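You operate a simulated robot arm through the tools that you are given. There is no shell and no other tool. Be economical: measure what you need, move in short steps, check, and stop when the job is done.

You are at the controls of a simulated two-armed robot. One attempt, no reset.

TASK
Clear the spare lid and lay it on the blue mat.
Fine: orange cap in the rack's free well, orange ring in the tester's drawer; free the lid at the green stand knob; shut the drawer. Set down upright: what you pick out.

Only the result counts: the job must be done as asked and must still hold three seconds after the hand-in. Knocking over, shifting, dropping, spilling or breaking anything else fails it. A push-on lid holds only when it is set on centred and level and pressed home; a screw cap is set on level and turned clockwise until tight.

THE ROBOT
Two 7-joint arms with two-finger parallel grippers on one trunk, on a base that drives. Base frame: it is fixed to the floor where the robot stands at the start and does not move with it; the origin is under the middle of the robot, x ahead of it, y to its left, z up; the surface under the hand at the start is at about z = 0.85. Lengths are in m, angles in rad, forces in N, time in s.
The left shoulder is at the start at [0.144, 0.171, 1.135], the right one opposite. With the tool pointing down near the work surface each hand reaches from about 0.46 to 0.94 m from the robot's upright axis, wherever it stands, measured 20 degrees to its own side. Places, roughly: air pump [0.6, -0.3, 1]; blue mat top [0.5, 0.6, 0.9]; green stand knob [0.6, 0, 0.9]; grey port cap (3x3x4 cm) [0.5, -0.2, 0.9]; inside of the tester drawer [0.7, -0.4, 0.9]; orange port cap (3x3x4 cm) [0.7, 0.1, 0.9]; teal port cap (3x3x4 cm) [0.5, -0.1, 0.9]; tester drawer [0.7, -0.3, 0.9]; vent key [0.6, -0.4, 0.9]; well 3 of the cap rack [0.5, -0.2, 0.9]. Payload 4.4 kg a hand.
The tool frame of a hand sits at the grasp point between the pads (the TCP): z along the fingers, y along the line on which they close. The tips reach 0.023 m beyond it. The gripper opens to 0.094 m. The fingers are 0.038 m wide and 0.01 m thick; the gripper's body (0.054 by 0.096 m) begins 0.039 m behind the TCP.
Orientation is that of the tool frame in the base frame, as a unit quaternion [x, y, z, w]. With the fingers straight down and closing along the base's y, the tool's x points along the base's -x, its y along +y and its z along -z.

THE INTERFACE
- The arms move only by the tool drive_tool. It takes "left_increments", "right_increments" or both (then of equal length, played together; a hand with none holds still); each is a list of rows, each a list of 7 numbers: the shift along the base's x, y, z in m, then the turn, a rotation vector about the base's x, y, z in rad, then the opening, from 0 (shut) to 1 (fully open). In form: [[tx, ty, tz, rx, ry, rz, gripper], ...]. A call has 1 to 20 rows; each row is the pose to reach, as a shift and turn from the pose commanded when the call began. Rows are played at 5 a second. More than 0.05 m and 0.15 rad between two rows, or a gripper value outside its range, and nothing of the call is played. Where a pose cannot be reached the arm comes as near as it can. A force on the tool above 80 N (or 10 N above the force at the start of the call, whichever is more), or a blocked arm, ends the call early, and 0.2 s more pass. Each finger travels about 0.072 m/s and halts on what it meets, pressing with about 28 N; the grip force reading is that of the motor and also rises with nothing between the fingers. The clock runs only during rows and for 0.2 s after the last one: add rows that repeat a pose to give the fingers time. The reply holds the time, the measured pose of the TCP, the force on the tool along the base axes, the opening and the grip force, in the units named above and with some noise, with the torque about the TCP (base axes, N m) and any sound that the robot's microphone picked up.
- Cameras (640 x 400 px; columns grow to the right, rows downward): "scene" is now at [0.2712, 0.0005, 1.2993]; the picture's right is [0.00, -1.00, 0.00], its down [-0.35, -0.00, -0.94] and it looks along [0.94, 0.00, -0.35] (base axes); focal length 214 px, centre (320, 200). "left" rides on the left gripper at [0.087, -0.016, -0.074] in its tool frame; the picture's right is [0.18, 0.98, 0.00], its down [-0.58, 0.11, -0.81] and it looks along [-0.79, 0.15, 0.59] (tool axes); focal length 243 px, centre (320, 200). "right" rides on the right gripper at [0.086, 0.016, -0.074] in its tool frame; the picture's right is [-0.18, 0.98, 0.00], its down [-0.58, -0.11, -0.81] and it looks along [-0.79, -0.15, 0.59] (tool axes); focal length 243 px, centre (320, 200). There is no depth. A picture from a camera that has moved, and an enlarged one, comes with that camera's place and axes in the base frame and with its lens.
- snapshot(camera): a new picture of that camera. No time passes.
- slide_trunk(by): slides the trunk up (or, below 0, down) by that many m; the arms and the scene camera ride with it, the base frame stays. It gives what a move gives, with no picture.
- drive_base(legs): drives the robot by 1 to 6 legs, each [ahead, left, turn to the left] in m, m and rad, along the robot's own axes; the way and the turn of a leg run together, so that a leg with both is an arc; at most 1.5 m and 3.142 rad a leg. The arms and the cameras ride along, it lands a little off, and it stops where it bumps. It gives what a move gives.
- turn_head(pan, tilt): turns the head with the scene camera to pan (to the left, within 1.396 rad either way) and tilt (down, from -0.506 to 1.204), counted from straight ahead of the robot. It gives what a move gives.
- zoom(camera, box): a new picture of the part [left, top, right, bottom] of that camera's present view, enlarged. No time passes.
- sign_off(): hands the job in; it is judged then, once.

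Go step by step. Nothing tells you exact positions but the pictures and the camera data: compare them with the known pose of the tool, close in by small moves and look again before you grip or let go. The budget is 120 turns and 100 pictures, counting those below and the enlarged ones. Unless the task says otherwise, let go and move clear before handing in, and close with one line.

The tools are called after "Emit:" by a JSON object that holds its "api" and its "payload". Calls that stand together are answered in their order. drive_tool: Moves the arms, as the interface text tells. Its arguments: {"type":"object","properties":{"left_increments":{"type":"array","items":{"type":"array","items":{"type":"number"}}},"right_increments":{"type":"array","items":{"type":"array","items":{"type":"number"}}}},"required":[]} The other tools are called the same way: slide_trunk (by) slides the trunk up or down; drive_base (legs) drives the base; turn_head (pan, tilt) turns the head that bears the scene camera; snapshot (camera) takes a picture; zoom (camera, box) takes an enlarged picture of a part of a camera's view; sign_off () hands the job in.

At the start:

```text
t: 0.0
left_position: [0.6274, 0.1864, 1.289]
left_tool_rot: [-0.001, 1.0, 0.0, -0.001]
left_contact_force: [-0.2, 0.3, -0.3]
left_wrist_torque: [0.01, -0.04, -0.01]
left_finger_gap: 0.0939
left_finger_force: 0.0
right_position: [0.4238, -0.1786, 1.2411]
right_tool_rot: [0.0, 1.0, 0.0, 0.001]
right_contact_force: [-0.6, -0.1, -0.5]
right_wrist_torque: [-0.03, 0.0, 0.03]
right_finger_gap: 0.094
right_finger_force: 0.2
trunk travel left (down, up): [-0.15, 0.238]
robot x, y, heading: [-0.0004, -0.0008, 0.002]
head pan, tilt: [0.003, 0.36]
```

scene: 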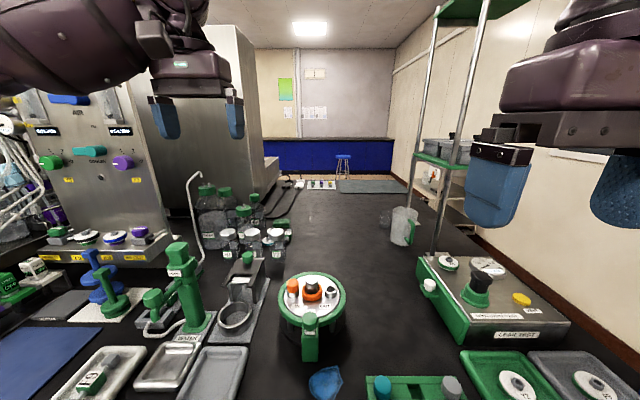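
right: 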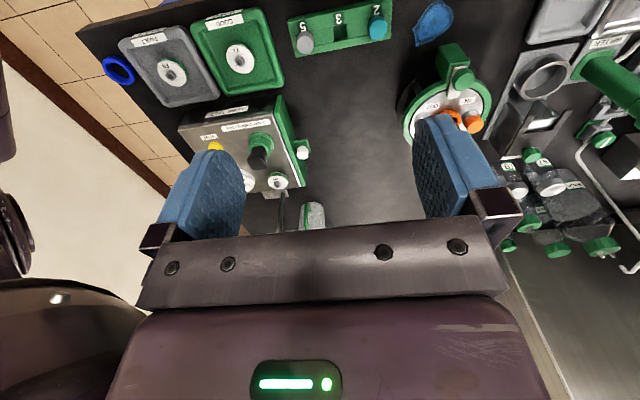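
left: 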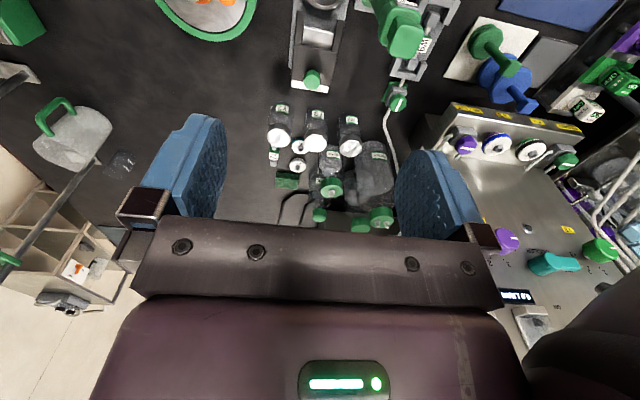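

I see a round green stand ahead with an orange cap, ring and other pieces, the cap rack close to me, and a tester with a drawer on the right. I'll look closer first.

Emit:
{"api": "zoom", "payload": {"camera": "scene", "box": [250, 240, 380, 370]}}

Emit:
{"api": "zoom", "payload": {"camera": "scene", "box": [400, 230, 640, 400]}}

Emit:
{"api": "turn_head", "payload": {"pan": 0, "tilt": 0.95}}

Emit:
{"api": "snapshot", "payload": {"camera": "scene"}}

```text
3.08 times, centred on (315, 305) of scene
camera zoom: at [0.2712, 0.0005, 1.2993], right [0.0, -1.0, 0.0], down [-0.35, 0.0, -0.94], along [0.94, 0.0, -0.35], focal length 660 px, centre (335, -123)
```

zoom: 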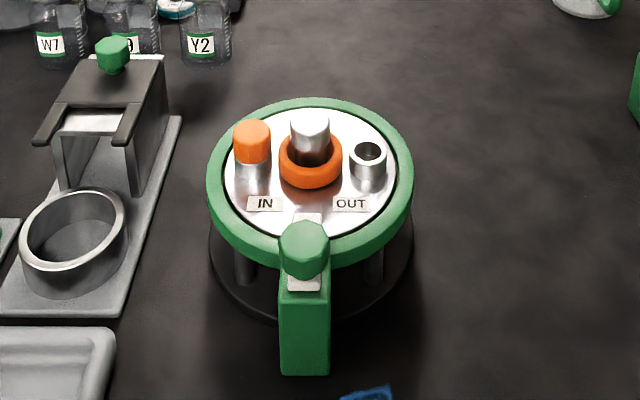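

```text
2.35 times, centred on (520, 315) of scene
camera zoom: at [0.2712, 0.0005, 1.2993], right [0.0, -1.0, 0.0], down [-0.35, 0.0, -0.94], along [0.94, 0.0, -0.35], focal length 505 px, centre (-151, -71)
```

zoom: 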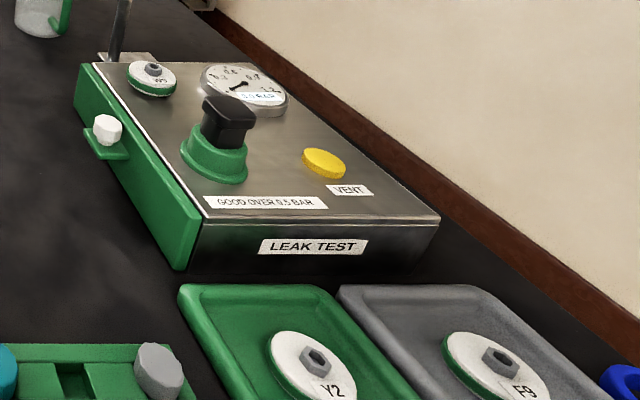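

```text
t: 1.0
left_position: [0.6266, 0.186, 1.2886]
left_tool_rot: [-0.002, 1.0, -0.001, 0.0]
left_contact_force: [-0.5, 0.4, 0.6]
left_wrist_torque: [-0.02, 0.0, -0.04]
left_finger_gap: 0.0939
left_finger_force: 0.1
right_position: [0.4221, -0.1794, 1.2413]
right_tool_rot: [0.0, 1.0, 0.0, 0.0]
right_contact_force: [0.6, 0.0, 0.3]
right_wrist_torque: [0.02, 0.0, 0.01]
right_finger_gap: 0.0939
right_finger_force: 0.0
trunk travel left (down, up): [-0.15, 0.238]
robot x, y, heading: [0.0013, -0.0002, 0.005]
head pan, tilt: [0.0, 0.949]
```

```text
94 pictures are left
camera scene: at [0.251, 0.0001, 1.249], right [0.0, -1.0, 0.0], down [-0.81, 0.0, -0.58], along [0.58, 0.0, -0.81], focal length 214 px, centre (320, 200)
```

scene: 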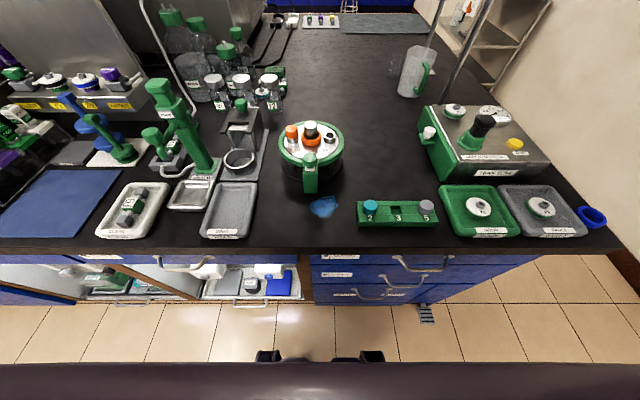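

The spare lid is probably the white IN/OUT disc in the round stand, with a green-knob latch at its front. I'll zoom on the parts.

Emit:
{"api": "zoom", "payload": {"camera": "scene", "box": [260, 110, 360, 210]}}

Emit:
{"api": "zoom", "payload": {"camera": "scene", "box": [340, 90, 560, 240]}}

Emit:
{"api": "zoom", "payload": {"camera": "scene", "box": [0, 60, 260, 250]}}

```text
4.00 times, centred on (310, 160) of scene
camera zoom: at [0.251, 0.0001, 1.249], right [0.0, -1.0, 0.0], down [-0.81, 0.0, -0.58], along [0.58, 0.0, -0.81], focal length 858 px, centre (360, 360)
```

zoom: 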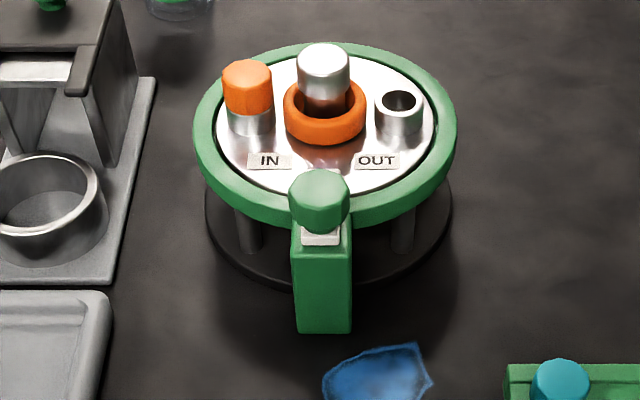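

```text
2.67 times, centred on (450, 165) of scene
camera zoom: at [0.251, 0.0001, 1.249], right [0.0, -1.0, 0.0], down [-0.81, 0.0, -0.58], along [0.58, 0.0, -0.81], focal length 572 px, centre (-27, 293)
```

zoom: 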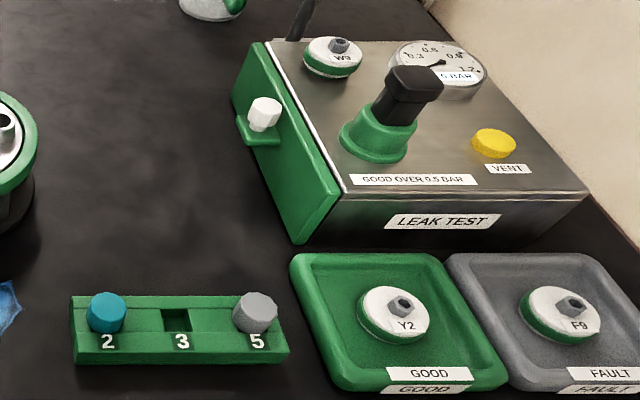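

```text
2.11 times, centred on (130, 155) of scene
camera zoom: at [0.251, 0.0001, 1.249], right [0.0, -1.0, 0.0], down [-0.81, 0.0, -0.58], along [0.58, 0.0, -0.81], focal length 452 px, centre (720, 295)
```

zoom: 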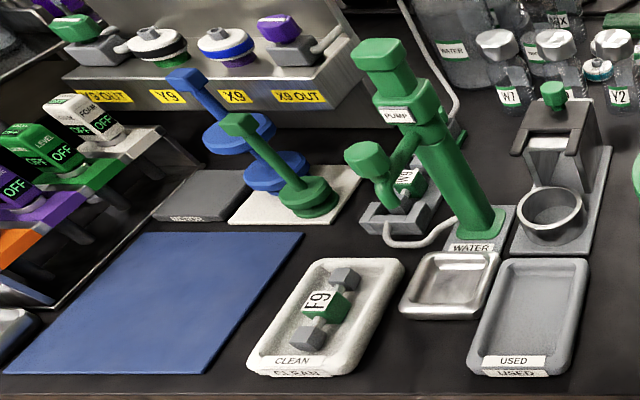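

I take the stand disc to be at about (0.65, 0.02, 0.92) and the drawer knob at about (0.72, -0.285, 0.895), with the front facing +y. I'll turn the right hand so its camera faces the drawer front.

Emit:
{"api": "drive_tool", "payload": {"right_increments": [[0.02, 0.01, 0, 0, 0, -0.14, 1], [0.05, 0.02, 0, 0, 0, -0.28, 1], [0.08, 0.03, 0, 0, 0, -0.42, 1], [0.11, 0.03, 0, 0, 0, -0.56, 1], [0.14, 0.03, 0, 0, 0, -0.7, 1], [0.17, 0.03, -0.02, 0, 0, -0.84, 1], [0.2, 0.03, -0.04, 0, 0, -0.98, 1], [0.23, 0.03, -0.06, 0, 0, -1.12, 1], [0.25, 0.03, -0.08, 0, 0, -1.26, 1], [0.27, 0.03, -0.1, 0, 0, -1.4, 1], [0.29, 0.03, -0.12, 0, 0, -1.571, 1], [0.29, 0.03, -0.12, 0, 0, -1.571, 1]]}}

Emit:
{"api": "snapshot", "payload": {"camera": "right"}}

```text
refused: row 11 steps farther than a row can; nothing moved
```

```text
90 pictures are left
camera right: at [0.3367, -0.1621, 1.3174], right [0.18, 0.98, 0.0], down [0.58, -0.11, 0.81], along [0.79, -0.15, -0.59], focal length 243 px, centre (320, 200)
```

right: 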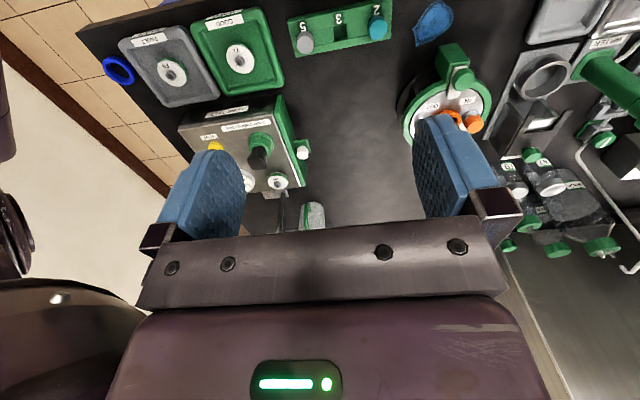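

The last step was 0.17 rad and got refused; I'll repeat with smaller turns.

Emit:
{"api": "drive_tool", "payload": {"right_increments": [[0.02, 0.01, 0, 0, 0, -0.14, 1], [0.05, 0.02, 0, 0, 0, -0.28, 1], [0.08, 0.03, 0, 0, 0, -0.42, 1], [0.11, 0.03, 0, 0, 0, -0.56, 1], [0.14, 0.03, 0, 0, 0, -0.7, 1], [0.17, 0.03, -0.02, 0, 0, -0.84, 1], [0.2, 0.03, -0.04, 0, 0, -0.98, 1], [0.23, 0.03, -0.06, 0, 0, -1.12, 1], [0.25, 0.03, -0.08, 0, 0, -1.26, 1], [0.27, 0.03, -0.1, 0, 0, -1.4, 1], [0.29, 0.03, -0.12, 0, 0, -1.5, 1], [0.29, 0.03, -0.12, 0, 0, -1.571, 1], [0.29, 0.03, -0.12, 0, 0, -1.571, 1]]}}

Emit:
{"api": "snapshot", "payload": {"camera": "right"}}

```text
t: 3.8
left_position: [0.6271, 0.1865, 1.2883]
left_tool_rot: [-0.001, 1.0, -0.001, 0.0]
left_contact_force: [0.6, -0.1, -0.2]
left_wrist_torque: [-0.01, 0.01, 0.0]
left_finger_gap: 0.094
left_finger_force: 0.1
right_position: [0.7129, -0.149, 1.1208]
right_tool_rot: [0.707, 0.707, 0.0, 0.0]
right_contact_force: [-0.2, 0.5, -0.7]
right_wrist_torque: [-0.01, 0.0, 0.0]
right_finger_gap: 0.0942
right_finger_force: 0.0
trunk travel left (down, up): [-0.15, 0.238]
robot x, y, heading: [-0.0018, -0.0029, 0.001]
head pan, tilt: [0.0, 0.949]
```

```text
89 pictures are left
camera right: at [0.7296, -0.0618, 1.1967], right [0.98, -0.19, 0.0], down [-0.11, -0.58, 0.81], along [-0.15, -0.79, -0.59], focal length 243 px, centre (320, 200)
```

right: 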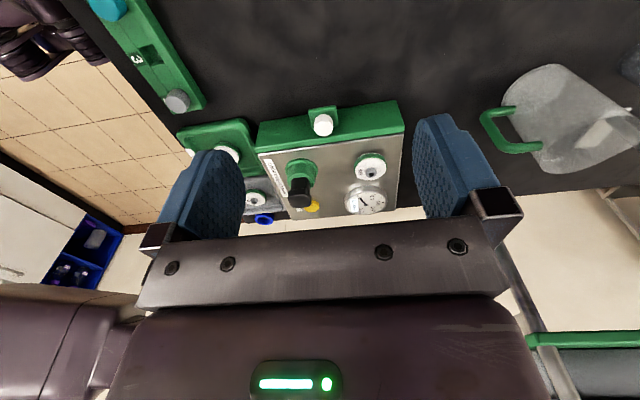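

Emit:
{"api": "zoom", "payload": {"camera": "right", "box": [240, 80, 420, 220]}}

Emit:
{"api": "zoom", "payload": {"camera": "scene", "box": [400, 90, 480, 190]}}

```text
2.86 times, centred on (330, 150) of right
camera zoom: at [0.7296, -0.0618, 1.1967], right [0.98, -0.19, 0.0], down [-0.11, -0.58, 0.81], along [-0.15, -0.79, -0.59], focal length 693 px, centre (291, 343)
```

zoom: 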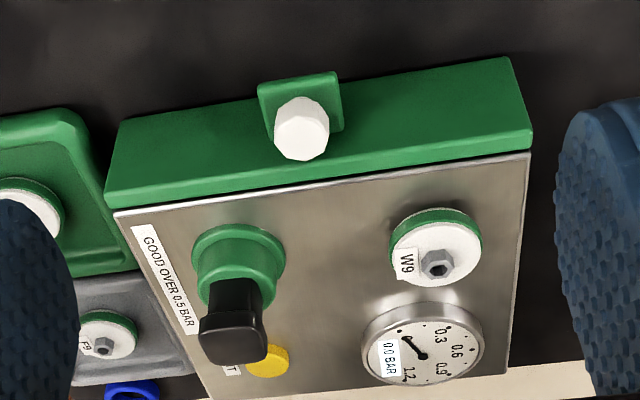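

```text
4.00 times, centred on (440, 140) of scene
camera zoom: at [0.2511, 0.0001, 1.2489], right [0.0, -1.0, 0.0], down [-0.81, 0.0, -0.58], along [0.58, 0.0, -0.81], focal length 858 px, centre (-160, 440)
```

zoom: 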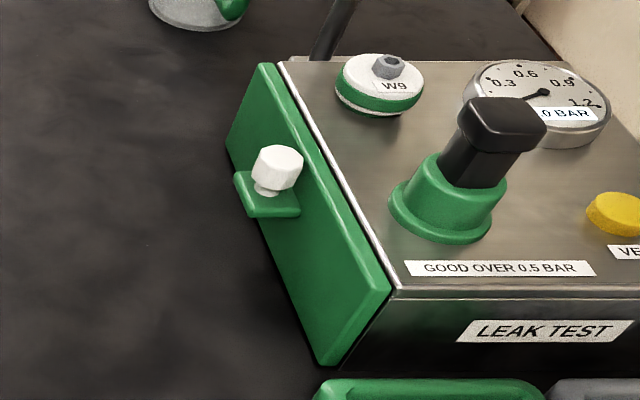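

The white knob stands upright on a ledge of the drawer, at about (0.695, -0.271, 0.91). I'll move above it and check.

Emit:
{"api": "drive_tool", "payload": {"right_increments": [[-0.005, -0.04, -0.03, 0, 0, 0, 1], [-0.01, -0.08, -0.07, 0, 0, 0, 1], [-0.018, -0.122, -0.11, 0, 0, 0, 1], [-0.018, -0.122, -0.14, 0, 0, 0, 1], [-0.018, -0.122, -0.14, 0, 0, 0, 1]]}}

Emit:
{"api": "snapshot", "payload": {"camera": "right"}}

Emit:
{"api": "zoom", "payload": {"camera": "scene", "box": [380, 70, 540, 190]}}

```text
refused: row 1 steps farther than a row can; nothing moved
```

```text
86 pictures are left
camera right: at [0.7296, -0.0618, 1.1967], right [0.98, -0.19, 0.0], down [-0.11, -0.58, 0.81], along [-0.15, -0.79, -0.59], focal length 243 px, centre (320, 200)
```

right: 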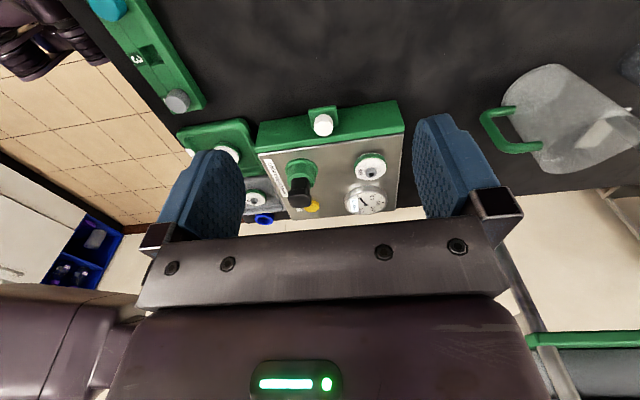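

```text
3.33 times, centred on (460, 130) of scene
camera zoom: at [0.2511, 0.0001, 1.2489], right [0.0, -1.0, 0.0], down [-0.81, 0.0, -0.58], along [0.58, 0.0, -0.81], focal length 715 px, centre (-147, 433)
```

zoom: 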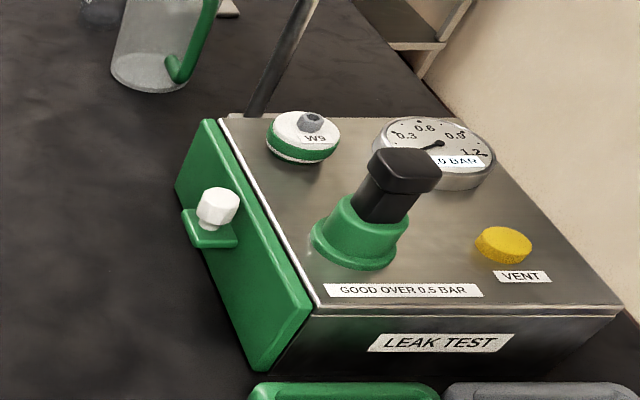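

I'll use smaller rows (norm under 5 cm).

Emit:
{"api": "drive_tool", "payload": {"right_increments": [[-0.004, -0.03, -0.03, 0, 0, 0, 1], [-0.008, -0.06, -0.06, 0, 0, 0, 1], [-0.012, -0.09, -0.09, 0, 0, 0, 1], [-0.018, -0.122, -0.12, 0, 0, 0, 1], [-0.018, -0.122, -0.14, 0, 0, 0, 1], [-0.018, -0.122, -0.14, 0, 0, 0, 1]]}}

Emit:
{"api": "snapshot", "payload": {"camera": "right"}}

Emit:
{"api": "zoom", "payload": {"camera": "scene", "box": [380, 70, 540, 190]}}

```text
t: 5.2
left_position: [0.6256, 0.1851, 1.2905]
left_tool_rot: [-0.001, 1.0, 0.0, 0.001]
left_contact_force: [-0.1, -0.6, -0.2]
left_wrist_torque: [0.02, -0.01, 0.02]
left_finger_gap: 0.094
left_finger_force: 0.0
right_position: [0.6957, -0.2717, 0.9838]
right_tool_rot: [0.708, 0.707, 0.001, 0.001]
right_contact_force: [0.1, 0.4, 0.6]
right_wrist_torque: [0.01, -0.01, -0.01]
right_finger_gap: 0.0942
right_finger_force: 0.1
trunk travel left (down, up): [-0.15, 0.238]
robot x, y, heading: [-0.0005, 0.0002, -0.004]
head pan, tilt: [0.0, 0.949]
```

```text
84 pictures are left
camera right: at [0.7121, -0.1845, 1.0582], right [0.98, -0.18, 0.0], down [-0.11, -0.58, 0.81], along [-0.15, -0.79, -0.59], focal length 243 px, centre (320, 200)
```

right: 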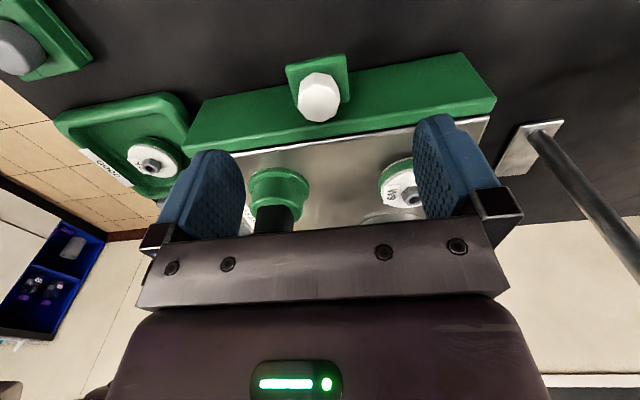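

```text
3.33 times, centred on (460, 130) of scene
camera zoom: at [0.2505, -0.0001, 1.2491], right [0.0, -1.0, 0.0], down [-0.81, 0.0, -0.58], along [0.58, 0.0, -0.81], focal length 715 px, centre (-147, 433)
```

zoom: 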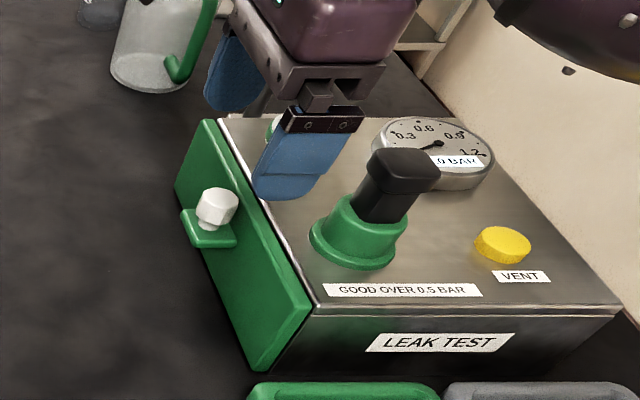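

Emit:
{"api": "drive_tool", "payload": {"right_increments": [[-0.001, -0.002, -0.03, 0, 0, 0, 1], [-0.001, -0.002, -0.055, 0, 0, 0, 1], [-0.001, -0.002, -0.073, 0, 0, 0, 1], [-0.001, -0.002, -0.073, 0, 0, 0, 1]]}}

Emit:
{"api": "snapshot", "payload": {"camera": "right"}}

Emit:
{"api": "zoom", "payload": {"camera": "scene", "box": [380, 70, 540, 190]}}

```text
t: 6.0
left_position: [0.6196, 0.1864, 1.2947]
left_tool_rot: [0.0, 1.0, 0.0, 0.004]
left_contact_force: [-0.1, -0.7, -0.2]
left_wrist_torque: [0.03, 0.03, 0.04]
left_finger_gap: 0.0941
left_finger_force: 0.1
right_position: [0.6933, -0.2712, 0.9433]
right_tool_rot: [0.707, 0.707, 0.016, 0.009]
right_contact_force: [-28.9, -0.4, 66.9]
right_wrist_torque: [-1.06, 4.36, -0.16]
right_finger_gap: 0.094
right_finger_force: 0.3
trunk travel left (down, up): [-0.15, 0.238]
robot x, y, heading: [-0.0027, -0.0024, -0.003]
head pan, tilt: [0.0, 0.949]
stopped in row 3 (right hand): the force on the tool passed its limit at 94 N (the readings are from after the stop); the commanded pose is now the measured one
```

```text
82 pictures are left
camera right: at [0.7074, -0.1853, 1.0204], right [0.98, -0.18, 0.03], down [-0.14, -0.59, 0.8], along [-0.13, -0.79, -0.6], focal length 243 px, centre (320, 200)
```

right: 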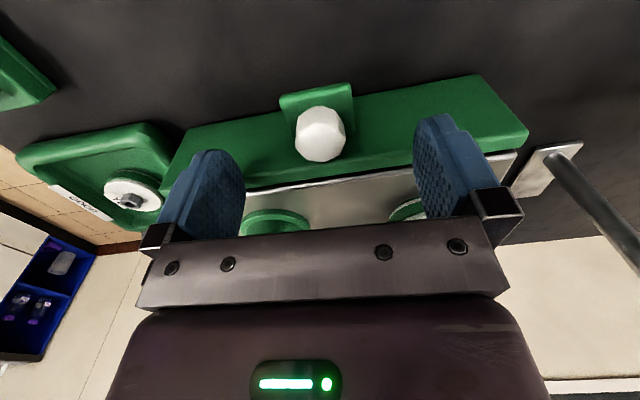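

```text
3.33 times, centred on (460, 130) of scene
camera zoom: at [0.243, 0.0015, 1.2517], right [0.0, -1.0, 0.0], down [-0.81, 0.0, -0.59], along [0.59, 0.0, -0.81], focal length 715 px, centre (-147, 433)
```

zoom: 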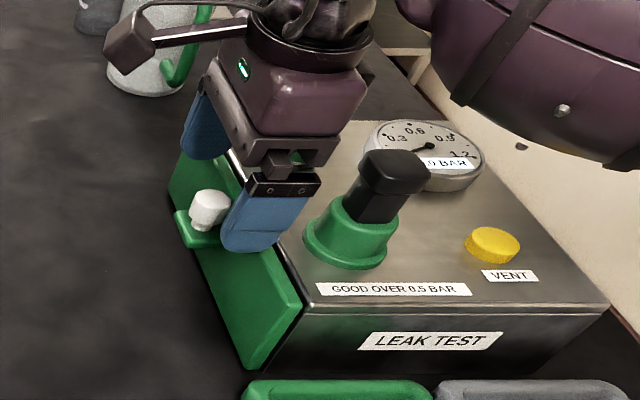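

The fingertips met the top of the drawer front at z≈0.92. I'll lift off at once, then come down about 15 mm further out (+y).

Emit:
{"api": "drive_tool", "payload": {"right_increments": [[0, 0, 0.02, 0, 0, 0, 1], [0, 0.014, 0.035, 0, 0, 0, 1], [0, 0.014, 0.035, 0, 0, 0, 1], [0, 0.014, 0.035, 0, 0, 0, 1]]}}

Emit:
{"api": "snapshot", "payload": {"camera": "right"}}

Emit:
{"api": "snapshot", "payload": {"camera": "scene"}}

```text
t: 7.0
left_position: [0.6273, 0.1864, 1.2892]
left_tool_rot: [0.0, 1.0, -0.002, 0.001]
left_contact_force: [0.2, 0.2, -0.6]
left_wrist_torque: [-0.04, 0.01, 0.0]
left_finger_gap: 0.0942
left_finger_force: 0.1
right_position: [0.6977, -0.2581, 0.9632]
right_tool_rot: [0.707, 0.707, 0.009, 0.004]
right_contact_force: [-1.4, -0.2, 0.6]
right_wrist_torque: [-0.01, 0.02, 0.01]
right_finger_gap: 0.094
right_finger_force: 0.0
trunk travel left (down, up): [-0.15, 0.238]
robot x, y, heading: [-0.0022, 0.0026, -0.002]
head pan, tilt: [0.0, 0.949]
```

```text
80 pictures are left
camera right: at [0.7136, -0.1717, 1.0385], right [0.98, -0.18, 0.02], down [-0.12, -0.59, 0.8], along [-0.14, -0.79, -0.6], focal length 243 px, centre (320, 200)
```

right: 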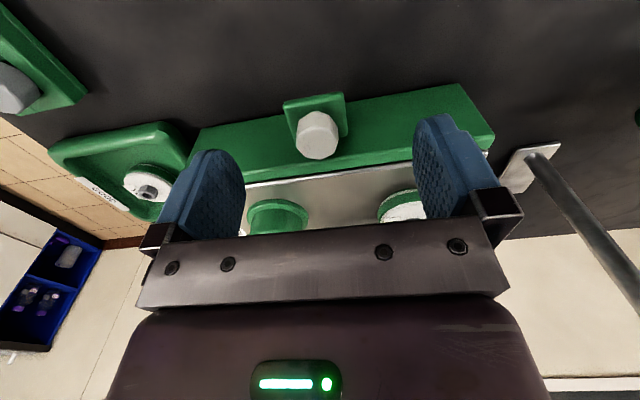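

```text
79 pictures are left
camera scene: at [0.2514, 0.0003, 1.2486], right [0.0, -1.0, 0.0], down [-0.81, 0.0, -0.58], along [0.58, 0.0, -0.81], focal length 214 px, centre (320, 200)
```

scene: 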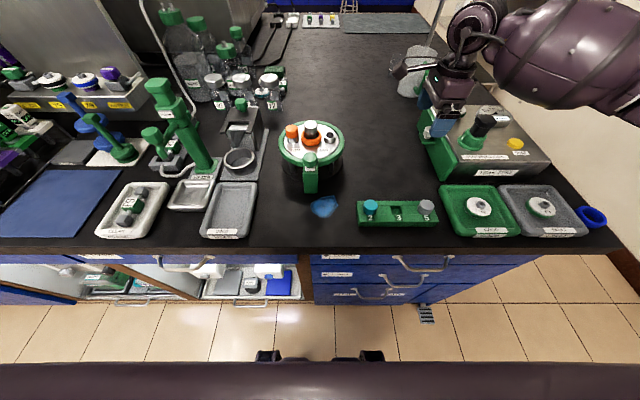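

Emit:
{"api": "drive_tool", "payload": {"right_increments": [[-0.002, -0.001, -0.025, 0, 0, 0, 1], [-0.002, -0.001, -0.04, 0, 0, 0, 1], [-0.002, -0.001, -0.05, 0, 0, 0, 1], [-0.002, -0.001, -0.05, 0, 0, 0, 1]]}}

Emit:
{"api": "snapshot", "payload": {"camera": "right"}}

Emit:
{"api": "zoom", "payload": {"camera": "scene", "box": [380, 70, 540, 190]}}

```text
t: 8.0
left_position: [0.6258, 0.1859, 1.2893]
left_tool_rot: [-0.001, 1.0, -0.001, 0.002]
left_contact_force: [-0.5, -0.3, -0.4]
left_wrist_torque: [0.0, 0.02, -0.05]
left_finger_gap: 0.0939
left_finger_force: 0.1
right_position: [0.6968, -0.2591, 0.9134]
right_tool_rot: [0.708, 0.706, 0.009, 0.004]
right_contact_force: [-0.4, 0.1, -0.3]
right_wrist_torque: [-0.01, 0.03, -0.04]
right_finger_gap: 0.0939
right_finger_force: 0.0
trunk travel left (down, up): [-0.15, 0.238]
robot x, y, heading: [0.0012, 0.0005, 0.0]
head pan, tilt: [0.0, 0.949]
```

```text
78 pictures are left
camera right: at [0.7116, -0.1734, 0.9895], right [0.98, -0.19, 0.02], down [-0.13, -0.59, 0.8], along [-0.14, -0.79, -0.6], focal length 243 px, centre (320, 200)
```

right: 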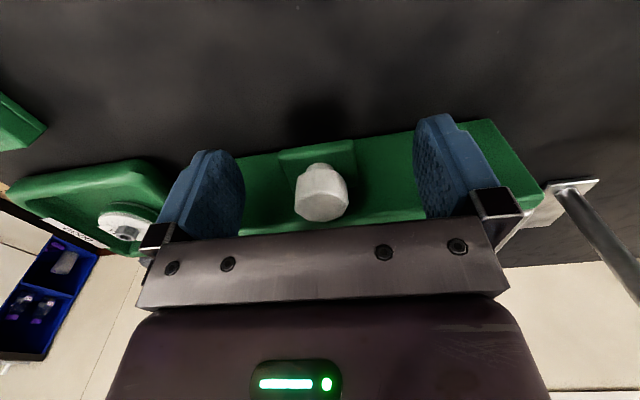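

```text
3.33 times, centred on (460, 130) of scene
camera zoom: at [0.2507, 0.0001, 1.249], right [0.0, -1.0, 0.0], down [-0.81, 0.0, -0.58], along [0.58, 0.0, -0.81], focal length 715 px, centre (-147, 433)
```

zoom: 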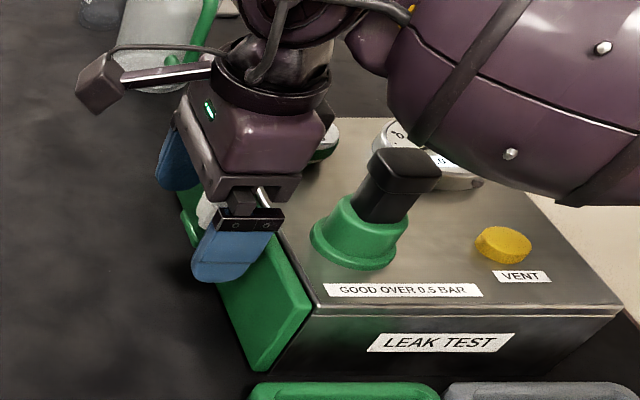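

The fingers straddle the knob freely. I'll close on it.

Emit:
{"api": "drive_tool", "payload": {"right_increments": [[0, 0, 0, 0, 0, 0, 0.5], [0, 0, 0, 0, 0, 0, 0.2], [0, 0, 0, 0, 0, 0, 0], [0, 0, 0, 0, 0, 0, 0], [0, 0, 0, 0, 0, 0, 0]]}}

```text
t: 9.2
left_position: [0.6252, 0.1856, 1.2905]
left_tool_rot: [-0.001, 1.0, 0.0, 0.001]
left_contact_force: [-0.3, 0.0, 0.2]
left_wrist_torque: [0.02, 0.03, -0.01]
left_finger_gap: 0.0939
left_finger_force: 0.1
right_position: [0.695, -0.2596, 0.9127]
right_tool_rot: [0.707, 0.707, 0.009, 0.003]
right_contact_force: [-17.1, 0.3, -1.9]
right_wrist_torque: [0.1, 0.9, 0.01]
right_finger_gap: 0.0401
right_finger_force: 44.7
trunk travel left (down, up): [-0.15, 0.238]
robot x, y, heading: [0.0025, -0.0002, -0.0]
head pan, tilt: [0.0, 0.949]
```

Emit:
{"api": "drive_tool", "payload": {"right_increments": [[-0.001, 0.01, 0, 0, 0, 0, 0], [-0.002, 0.025, 0, 0, 0, 0, 0], [-0.002, 0.04, 0, 0, 0, 0, 0], [-0.002, 0.05, 0, 0, 0, 0, 0], [-0.002, 0.05, 0, 0, 0, 0, 0]]}}

Emit:
{"api": "snapshot", "payload": {"camera": "scene"}}

```text
t: 10.4
left_position: [0.6254, 0.187, 1.2895]
left_tool_rot: [-0.001, 1.0, -0.001, 0.0]
left_contact_force: [-0.2, 0.0, -0.5]
left_wrist_torque: [-0.01, 0.02, -0.01]
left_finger_gap: 0.0939
left_finger_force: 0.1
right_position: [0.695, -0.2092, 0.9136]
right_tool_rot: [0.707, 0.707, 0.01, 0.005]
right_contact_force: [-0.6, 0.4, -0.1]
right_wrist_torque: [-0.33, -0.05, -0.03]
right_finger_gap: 0.0399
right_finger_force: 44.7
trunk travel left (down, up): [-0.15, 0.238]
robot x, y, heading: [-0.0006, -0.003, -0.003]
head pan, tilt: [0.0, 0.949]
```

```text
76 pictures are left
camera scene: at [0.2507, 0.0002, 1.2491], right [0.0, -1.0, 0.0], down [-0.81, 0.0, -0.58], along [0.58, 0.0, -0.81], focal length 214 px, centre (320, 200)
```

scene: 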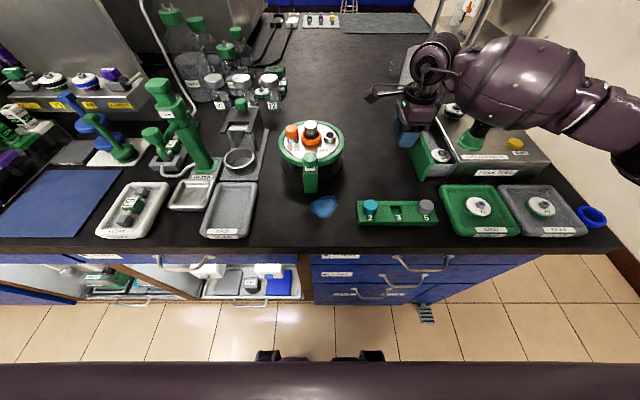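

The drawer opens and there seems to be something inside. I'll open it further.

Emit:
{"api": "drive_tool", "payload": {"right_increments": [[0, 0.015, 0, 0, 0, 0, 0], [0, 0.03, 0, 0, 0, 0, 0], [0, 0.045, 0, 0, 0, 0, 0], [0, 0.06, 0, 0, 0, 0, 0], [0, 0.06, 0, 0, 0, 0, 0]]}}

Emit:
{"api": "zoom", "payload": {"camera": "scene", "box": [360, 80, 560, 200]}}

```text
t: 11.6
left_position: [0.6268, 0.1865, 1.2895]
left_tool_rot: [-0.001, 1.0, 0.0, 0.0]
left_contact_force: [-1.0, -0.4, -0.3]
left_wrist_torque: [-0.02, 0.01, -0.03]
left_finger_gap: 0.0942
left_finger_force: 0.1
right_position: [0.6943, -0.1501, 0.913]
right_tool_rot: [0.708, 0.707, 0.01, 0.005]
right_contact_force: [10.5, -0.6, 1.2]
right_wrist_torque: [0.05, 0.08, 0.31]
right_finger_gap: 0.04
right_finger_force: 44.6
trunk travel left (down, up): [-0.15, 0.238]
robot x, y, heading: [-0.0003, -0.0039, -0.001]
head pan, tilt: [0.0, 0.949]
```

```text
3.20 times, centred on (460, 140) of scene
camera zoom: at [0.2516, 0.0001, 1.2488], right [0.0, -1.0, 0.0], down [-0.81, 0.0, -0.58], along [0.58, 0.0, -0.81], focal length 686 px, centre (-128, 392)
```

zoom: 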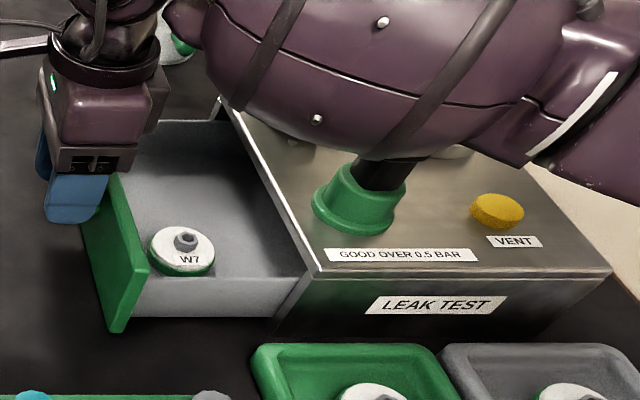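

The drawer is open with a W7 lid in the near corner and plenty of free room at the far side. I'll release the knob and lift.

Emit:
{"api": "drive_tool", "payload": {"right_increments": [[0, 0, 0, 0, 0, 0, 0.3], [0, 0, 0, 0, 0, 0, 0.7], [0, 0, 0, 0, 0, 0, 1], [0, 0, 0, 0, 0, 0, 1], [0, 0, 0.03, 0, 0, 0, 1], [0, 0, 0.07, 0, 0, 0, 1], [-0.02, 0.01, 0.11, 0, 0, 0, 1], [-0.04, 0.02, 0.15, 0, 0, 0, 1], [-0.04, 0.02, 0.15, 0, 0, 0, 1]]}}

Emit:
{"api": "zoom", "payload": {"camera": "scene", "box": [360, 80, 560, 200]}}

Emit:
{"api": "snapshot", "payload": {"camera": "right"}}

```text
t: 13.6
left_position: [0.6275, 0.1865, 1.2885]
left_tool_rot: [-0.001, 1.0, 0.0, 0.0]
left_contact_force: [0.7, -0.3, -0.5]
left_wrist_torque: [0.02, 0.02, -0.02]
left_finger_gap: 0.0941
left_finger_force: 0.1
right_position: [0.6541, -0.1302, 1.0615]
right_tool_rot: [0.707, 0.707, 0.009, 0.004]
right_contact_force: [0.2, -0.7, -0.8]
right_wrist_torque: [0.02, -0.01, 0.04]
right_finger_gap: 0.0941
right_finger_force: 0.2
trunk travel left (down, up): [-0.15, 0.238]
robot x, y, heading: [-0.0011, -0.0027, -0.003]
head pan, tilt: [0.0, 0.949]
```

```text
3.20 times, centred on (460, 140) of scene
camera zoom: at [0.2516, -0.0001, 1.2486], right [0.0, -1.0, 0.0], down [-0.81, 0.0, -0.58], along [0.58, 0.0, -0.81], focal length 686 px, centre (-128, 392)
```

zoom: 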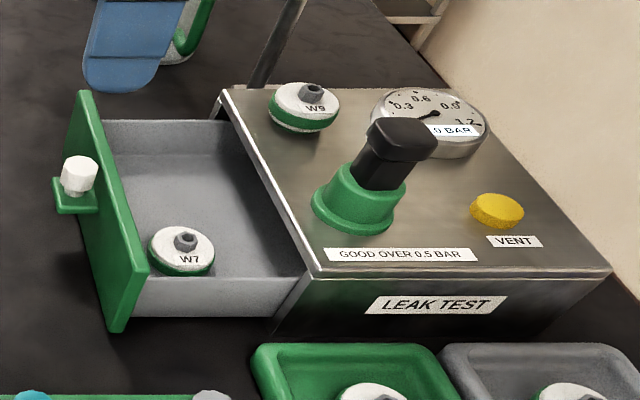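

```text
73 pictures are left
camera right: at [0.6691, -0.0439, 1.1386], right [0.98, -0.18, 0.02], down [-0.12, -0.59, 0.8], along [-0.14, -0.79, -0.6], focal length 243 px, centre (320, 200)
```

right: 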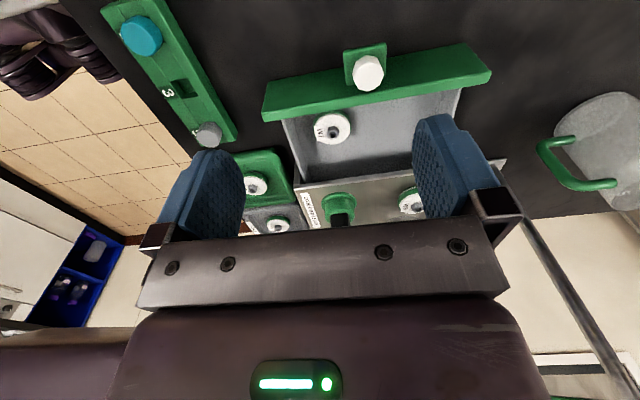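

Drawer is clear of the hand. The orange cap is at about (0.669, 0.066, 0.937); I'll move the left hand out of the way and bring the right hand above the cap, still closing along x.

Emit:
{"api": "drive_tool", "payload": {"right_increments": [[0, 0, 0.02, 0, 0, 0, 1], [0, 0, 0.04, 0, 0, 0, 1], [0.002, 0.03, 0.04, 0, 0, 0, 1], [0.005, 0.06, 0.04, 0, 0, 0, 1], [0.01, 0.1, 0.04, 0, 0, 0, 1], [0.015, 0.14, 0.04, 0, 0, 0, 1], [0.015, 0.17, 0.04, 0, 0, 0, 1], [0.015, 0.196, 0.03, 0, 0, 0, 1], [0.015, 0.196, 0.0, 0, 0, 0, 1], [0.015, 0.196, 0.0, 0, 0, 0, 1]], "left_increments": [[-0.01, 0.04, 0, 0, 0, 0, 1], [-0.02, 0.08, 0, 0, 0, 0, 1], [-0.03, 0.12, 0, 0, 0, 0, 1], [-0.04, 0.16, 0, 0, 0, 0, 1], [-0.05, 0.2, 0, 0, 0, 0, 1], [-0.06, 0.23, 0, 0, 0, 0, 1], [-0.06, 0.25, 0, 0, 0, 0, 1], [-0.06, 0.25, 0, 0, 0, 0, 1], [-0.06, 0.25, 0, 0, 0, 0, 1], [-0.06, 0.25, 0, 0, 0, 0, 1]]}}

Emit:
{"api": "snapshot", "payload": {"camera": "right"}}

Emit:
{"api": "zoom", "payload": {"camera": "scene", "box": [240, 90, 380, 210]}}

```text
t: 15.8
left_position: [0.566, 0.435, 1.2906]
left_tool_rot: [-0.001, 1.0, -0.001, 0.001]
left_contact_force: [-0.3, 0.4, 0.0]
left_wrist_torque: [0.01, 0.0, -0.02]
left_finger_gap: 0.0938
left_finger_force: 0.1
right_position: [0.6689, 0.0651, 1.0621]
right_tool_rot: [0.708, 0.707, 0.009, 0.005]
right_contact_force: [-0.5, 0.1, -0.1]
right_wrist_torque: [0.03, -0.03, -0.03]
right_finger_gap: 0.0942
right_finger_force: 0.0
trunk travel left (down, up): [-0.15, 0.238]
robot x, y, heading: [-0.0042, -0.0004, 0.004]
head pan, tilt: [0.0, 0.949]
```

```text
72 pictures are left
camera right: at [0.6836, 0.1526, 1.139], right [0.98, -0.18, 0.02], down [-0.13, -0.59, 0.8], along [-0.14, -0.79, -0.6], focal length 243 px, centre (320, 200)
```

right: 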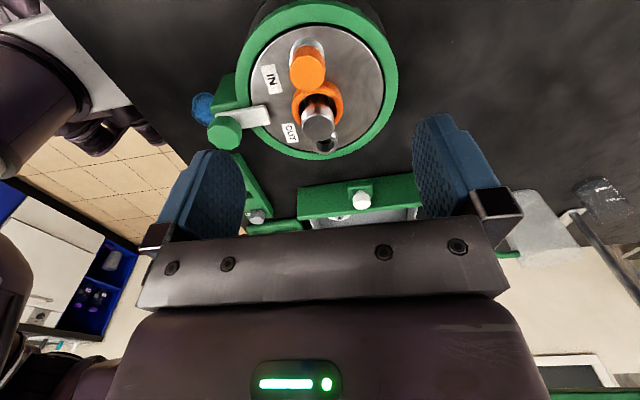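

```text
3.33 times, centred on (310, 150) of scene
camera zoom: at [0.2502, 0.0004, 1.2492], right [0.0, -1.0, 0.0], down [-0.81, 0.0, -0.58], along [0.58, 0.0, -0.81], focal length 715 px, centre (353, 367)
```

zoom: 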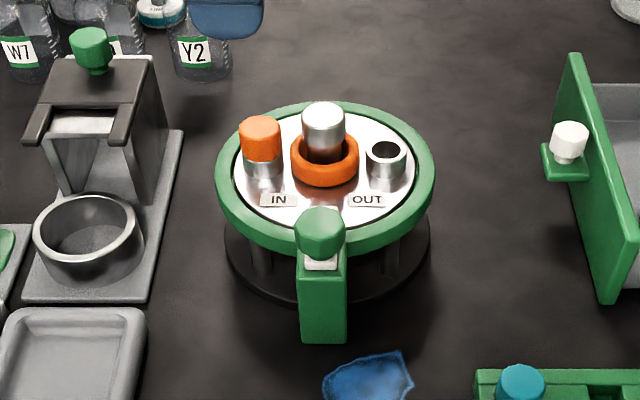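

Emit:
{"api": "drive_tool", "payload": {"right_increments": [[-0.004, -0.001, -0.03, 0, 0, 0, 0.8], [-0.008, -0.002, -0.06, 0, 0, 0, 0.65], [-0.008, -0.002, -0.08, 0, 0, 0, 0.6], [-0.008, -0.002, -0.08, 0, 0, 0, 0.6]]}}

Emit:
{"api": "snapshot", "payload": {"camera": "right"}}

Emit:
{"api": "zoom", "payload": {"camera": "scene", "box": [240, 90, 380, 210]}}

```text
t: 16.8
left_position: [0.567, 0.436, 1.2901]
left_tool_rot: [-0.001, 1.0, 0.0, 0.001]
left_contact_force: [-1.1, -0.7, 0.1]
left_wrist_torque: [0.04, 0.02, 0.02]
left_finger_gap: 0.0939
left_finger_force: 0.0
right_position: [0.6603, 0.0647, 0.9833]
right_tool_rot: [0.707, 0.707, 0.01, 0.005]
right_contact_force: [0.2, 0.0, 0.3]
right_wrist_torque: [0.0, 0.01, -0.02]
right_finger_gap: 0.0564
right_finger_force: 0.1
trunk travel left (down, up): [-0.15, 0.238]
robot x, y, heading: [-0.0011, 0.0003, 0.001]
head pan, tilt: [0.0, 0.949]
```

```text
70 pictures are left
camera right: at [0.676, 0.1506, 1.0598], right [0.98, -0.18, 0.02], down [-0.13, -0.59, 0.8], along [-0.14, -0.79, -0.6], focal length 243 px, centre (320, 200)
```

right: 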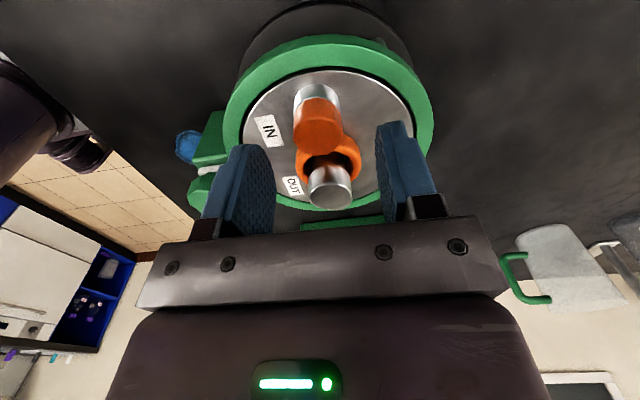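

```text
3.33 times, centred on (310, 150) of scene
camera zoom: at [0.2505, 0.0001, 1.2491], right [0.0, -1.0, 0.0], down [-0.81, 0.0, -0.58], along [0.58, 0.0, -0.81], focal length 715 px, centre (353, 367)
```

zoom: 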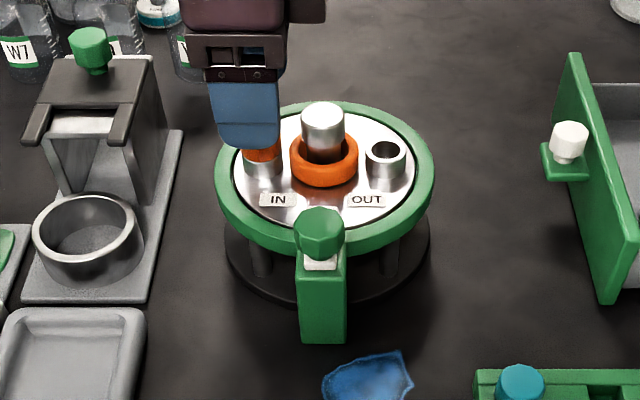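

Emit:
{"api": "drive_tool", "payload": {"right_increments": [[0.001, -0.003, -0.015, 0, 0, 0, 0.6], [0.001, -0.003, -0.031, 0, 0, 0, 0.6], [0.001, -0.003, -0.031, 0, 0, 0, 0.6]]}}

Emit:
{"api": "zoom", "payload": {"camera": "scene", "box": [240, 90, 380, 210]}}

Emit:
{"api": "zoom", "payload": {"camera": "right", "box": [200, 60, 440, 240]}}

```text
t: 17.6
left_position: [0.5669, 0.4353, 1.2898]
left_tool_rot: [-0.002, 1.0, 0.0, 0.001]
left_contact_force: [1.0, -0.9, 0.4]
left_wrist_torque: [-0.01, -0.01, -0.01]
left_finger_gap: 0.0944
left_finger_force: 0.0
right_position: [0.6632, 0.0617, 0.9513]
right_tool_rot: [0.707, 0.707, 0.009, 0.004]
right_contact_force: [0.2, -0.1, -0.1]
right_wrist_torque: [-0.04, -0.03, 0.02]
right_finger_gap: 0.0564
right_finger_force: 0.0
trunk travel left (down, up): [-0.15, 0.238]
robot x, y, heading: [-0.0036, -0.0043, 0.001]
head pan, tilt: [0.0, 0.949]
```

```text
3.33 times, centred on (310, 150) of scene
camera zoom: at [0.2506, 0.0, 1.2491], right [0.0, -1.0, 0.0], down [-0.81, 0.0, -0.58], along [0.58, 0.0, -0.81], focal length 715 px, centre (353, 367)
```

zoom: 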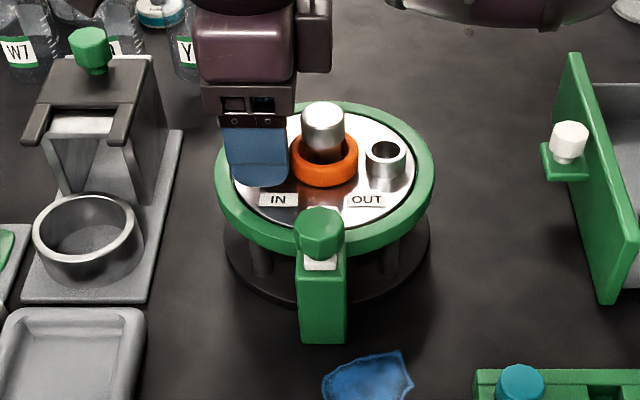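

```text
2.22 times, centred on (320, 150) of right
camera zoom: at [0.6776, 0.1478, 1.0285], right [0.98, -0.18, 0.02], down [-0.13, -0.59, 0.8], along [-0.14, -0.79, -0.6], focal length 539 px, centre (320, 311)
```

zoom: 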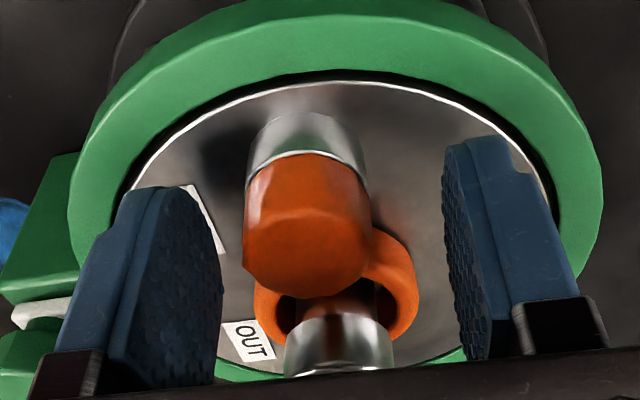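

The cap sits between the fingers, about 4–5 mm toward −x. I'll centre, close, and try a gentle lift.

Emit:
{"api": "drive_tool", "payload": {"right_increments": [[-0.005, 0, 0, 0, 0, 0, 0.6], [-0.005, 0, 0, 0, 0, 0, 0.4], [-0.005, 0, 0, 0, 0, 0, 0.2], [-0.005, 0, 0, 0, 0, 0, 0], [-0.005, 0, 0, 0, 0, 0, 0]]}}

```text
t: 18.8
left_position: [0.5671, 0.4356, 1.2891]
left_tool_rot: [-0.001, 1.0, -0.001, 0.001]
left_contact_force: [1.0, 0.4, 0.5]
left_wrist_torque: [0.0, 0.0, 0.01]
left_finger_gap: 0.0939
left_finger_force: 0.0
right_position: [0.6584, 0.0619, 0.9523]
right_tool_rot: [0.707, 0.707, 0.009, 0.004]
right_contact_force: [1.2, -0.2, 1.5]
right_wrist_torque: [-0.05, 0.02, 0.01]
right_finger_gap: 0.0291
right_finger_force: 28.3
trunk travel left (down, up): [-0.15, 0.238]
robot x, y, heading: [0.0003, -0.0017, -0.0]
head pan, tilt: [0.0, 0.949]
```

Emit:
{"api": "drive_tool", "payload": {"right_increments": [[0, 0, 0.003, 0, 0, 0, 0], [0, 0, 0.006, 0, 0, 0, 0], [0, 0, 0.01, 0, 0, 0, 0], [0, 0, 0.01, 0, 0, 0, 0]]}}

Emit:
{"api": "zoom", "payload": {"camera": "right", "box": [200, 60, 440, 240]}}

```text
t: 19.8
left_position: [0.5661, 0.436, 1.2899]
left_tool_rot: [-0.001, 1.0, -0.001, 0.0]
left_contact_force: [-0.3, 0.5, -0.2]
left_wrist_torque: [-0.02, 0.02, 0.03]
left_finger_gap: 0.0941
left_finger_force: 0.1
right_position: [0.6577, 0.0626, 0.9615]
right_tool_rot: [0.707, 0.707, 0.01, 0.005]
right_contact_force: [-0.3, 0.3, -0.1]
right_wrist_torque: [0.02, -0.01, 0.01]
right_finger_gap: 0.0256
right_finger_force: 27.9
trunk travel left (down, up): [-0.15, 0.238]
robot x, y, heading: [0.0004, -0.0024, -0.0]
head pan, tilt: [0.0, 0.949]
```

```text
2.22 times, centred on (320, 150) of right
camera zoom: at [0.6723, 0.1477, 1.039], right [0.98, -0.18, 0.02], down [-0.13, -0.59, 0.8], along [-0.14, -0.79, -0.6], focal length 539 px, centre (320, 311)
```

zoom: 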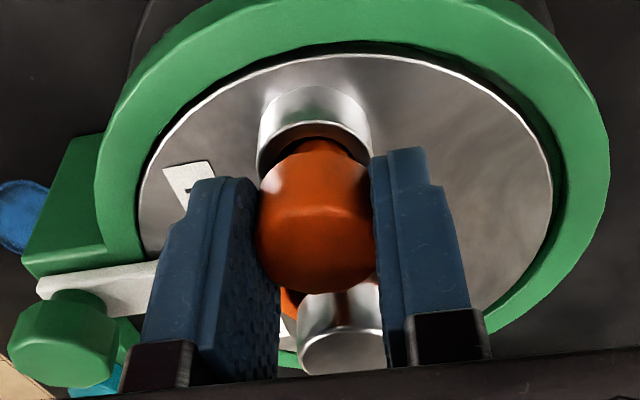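

The cap came off easily. I'll lift it and carry it above well 3, at about (0.492, -0.159).

Emit:
{"api": "drive_tool", "payload": {"right_increments": [[0, 0, 0.02, 0, 0, 0, 0], [0, 0, 0.05, 0, 0, 0, 0], [0, 0, 0.08, 0, 0, 0, 0], [-0.02, -0.03, 0.09, 0, 0, 0, 0], [-0.045, -0.065, 0.09, 0, 0, 0, 0], [-0.07, -0.1, 0.09, 0, 0, 0, 0], [-0.095, -0.135, 0.09, 0, 0, 0, 0], [-0.12, -0.17, 0.09, 0, 0, 0, 0], [-0.145, -0.2, 0.08, 0, 0, 0, 0], [-0.166, -0.221, 0.06, 0, 0, 0, 0], [-0.166, -0.221, 0.03, 0, 0, 0, 0], [-0.166, -0.221, 0.01, 0, 0, 0, 0], [-0.166, -0.221, 0.01, 0, 0, 0, 0]]}}

Emit:
{"api": "snapshot", "payload": {"camera": "right"}}

Emit:
{"api": "zoom", "payload": {"camera": "scene", "box": [330, 130, 470, 240]}}

```text
t: 22.6
left_position: [0.5682, 0.4367, 1.2886]
left_tool_rot: [-0.002, 1.0, -0.002, 0.001]
left_contact_force: [0.4, -1.4, 0.3]
left_wrist_torque: [0.02, -0.02, 0.01]
left_finger_gap: 0.094
left_finger_force: 0.0
right_position: [0.4913, -0.1592, 0.9716]
right_tool_rot: [0.707, 0.707, 0.009, 0.004]
right_contact_force: [0.0, 0.5, 1.0]
right_wrist_torque: [0.02, -0.02, -0.01]
right_finger_gap: 0.0253
right_finger_force: 27.9
trunk travel left (down, up): [-0.15, 0.238]
robot x, y, heading: [-0.0008, 0.0011, -0.004]
head pan, tilt: [0.0, 0.949]
```

```text
65 pictures are left
camera right: at [0.506, -0.073, 1.048], right [0.98, -0.18, 0.02], down [-0.12, -0.59, 0.8], along [-0.14, -0.79, -0.6], focal length 243 px, centre (320, 200)
```

right: 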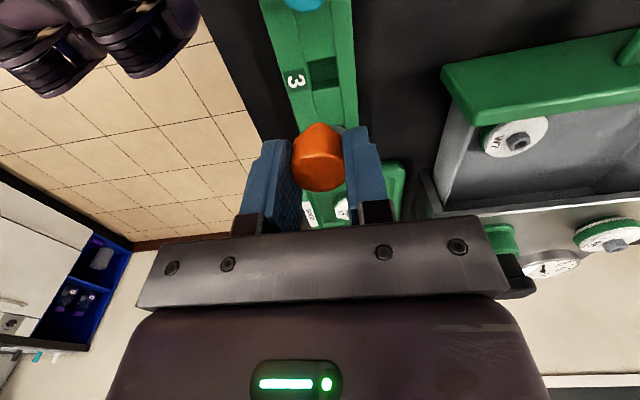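

```text
3.64 times, centred on (400, 185) of scene
camera zoom: at [0.2507, 0.0002, 1.2491], right [0.0, -1.0, 0.0], down [-0.81, 0.0, -0.58], along [0.58, 0.0, -0.81], focal length 780 px, centre (29, 254)
```

zoom: 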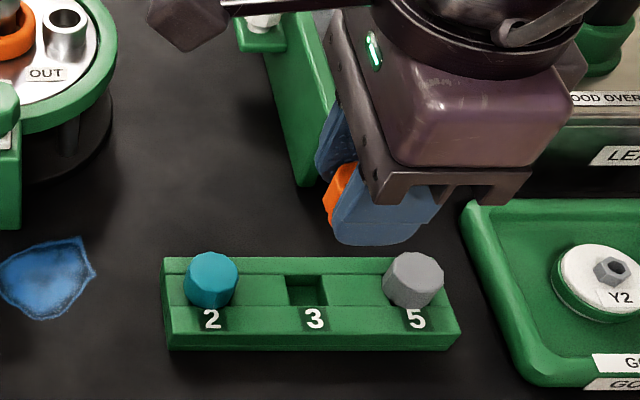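

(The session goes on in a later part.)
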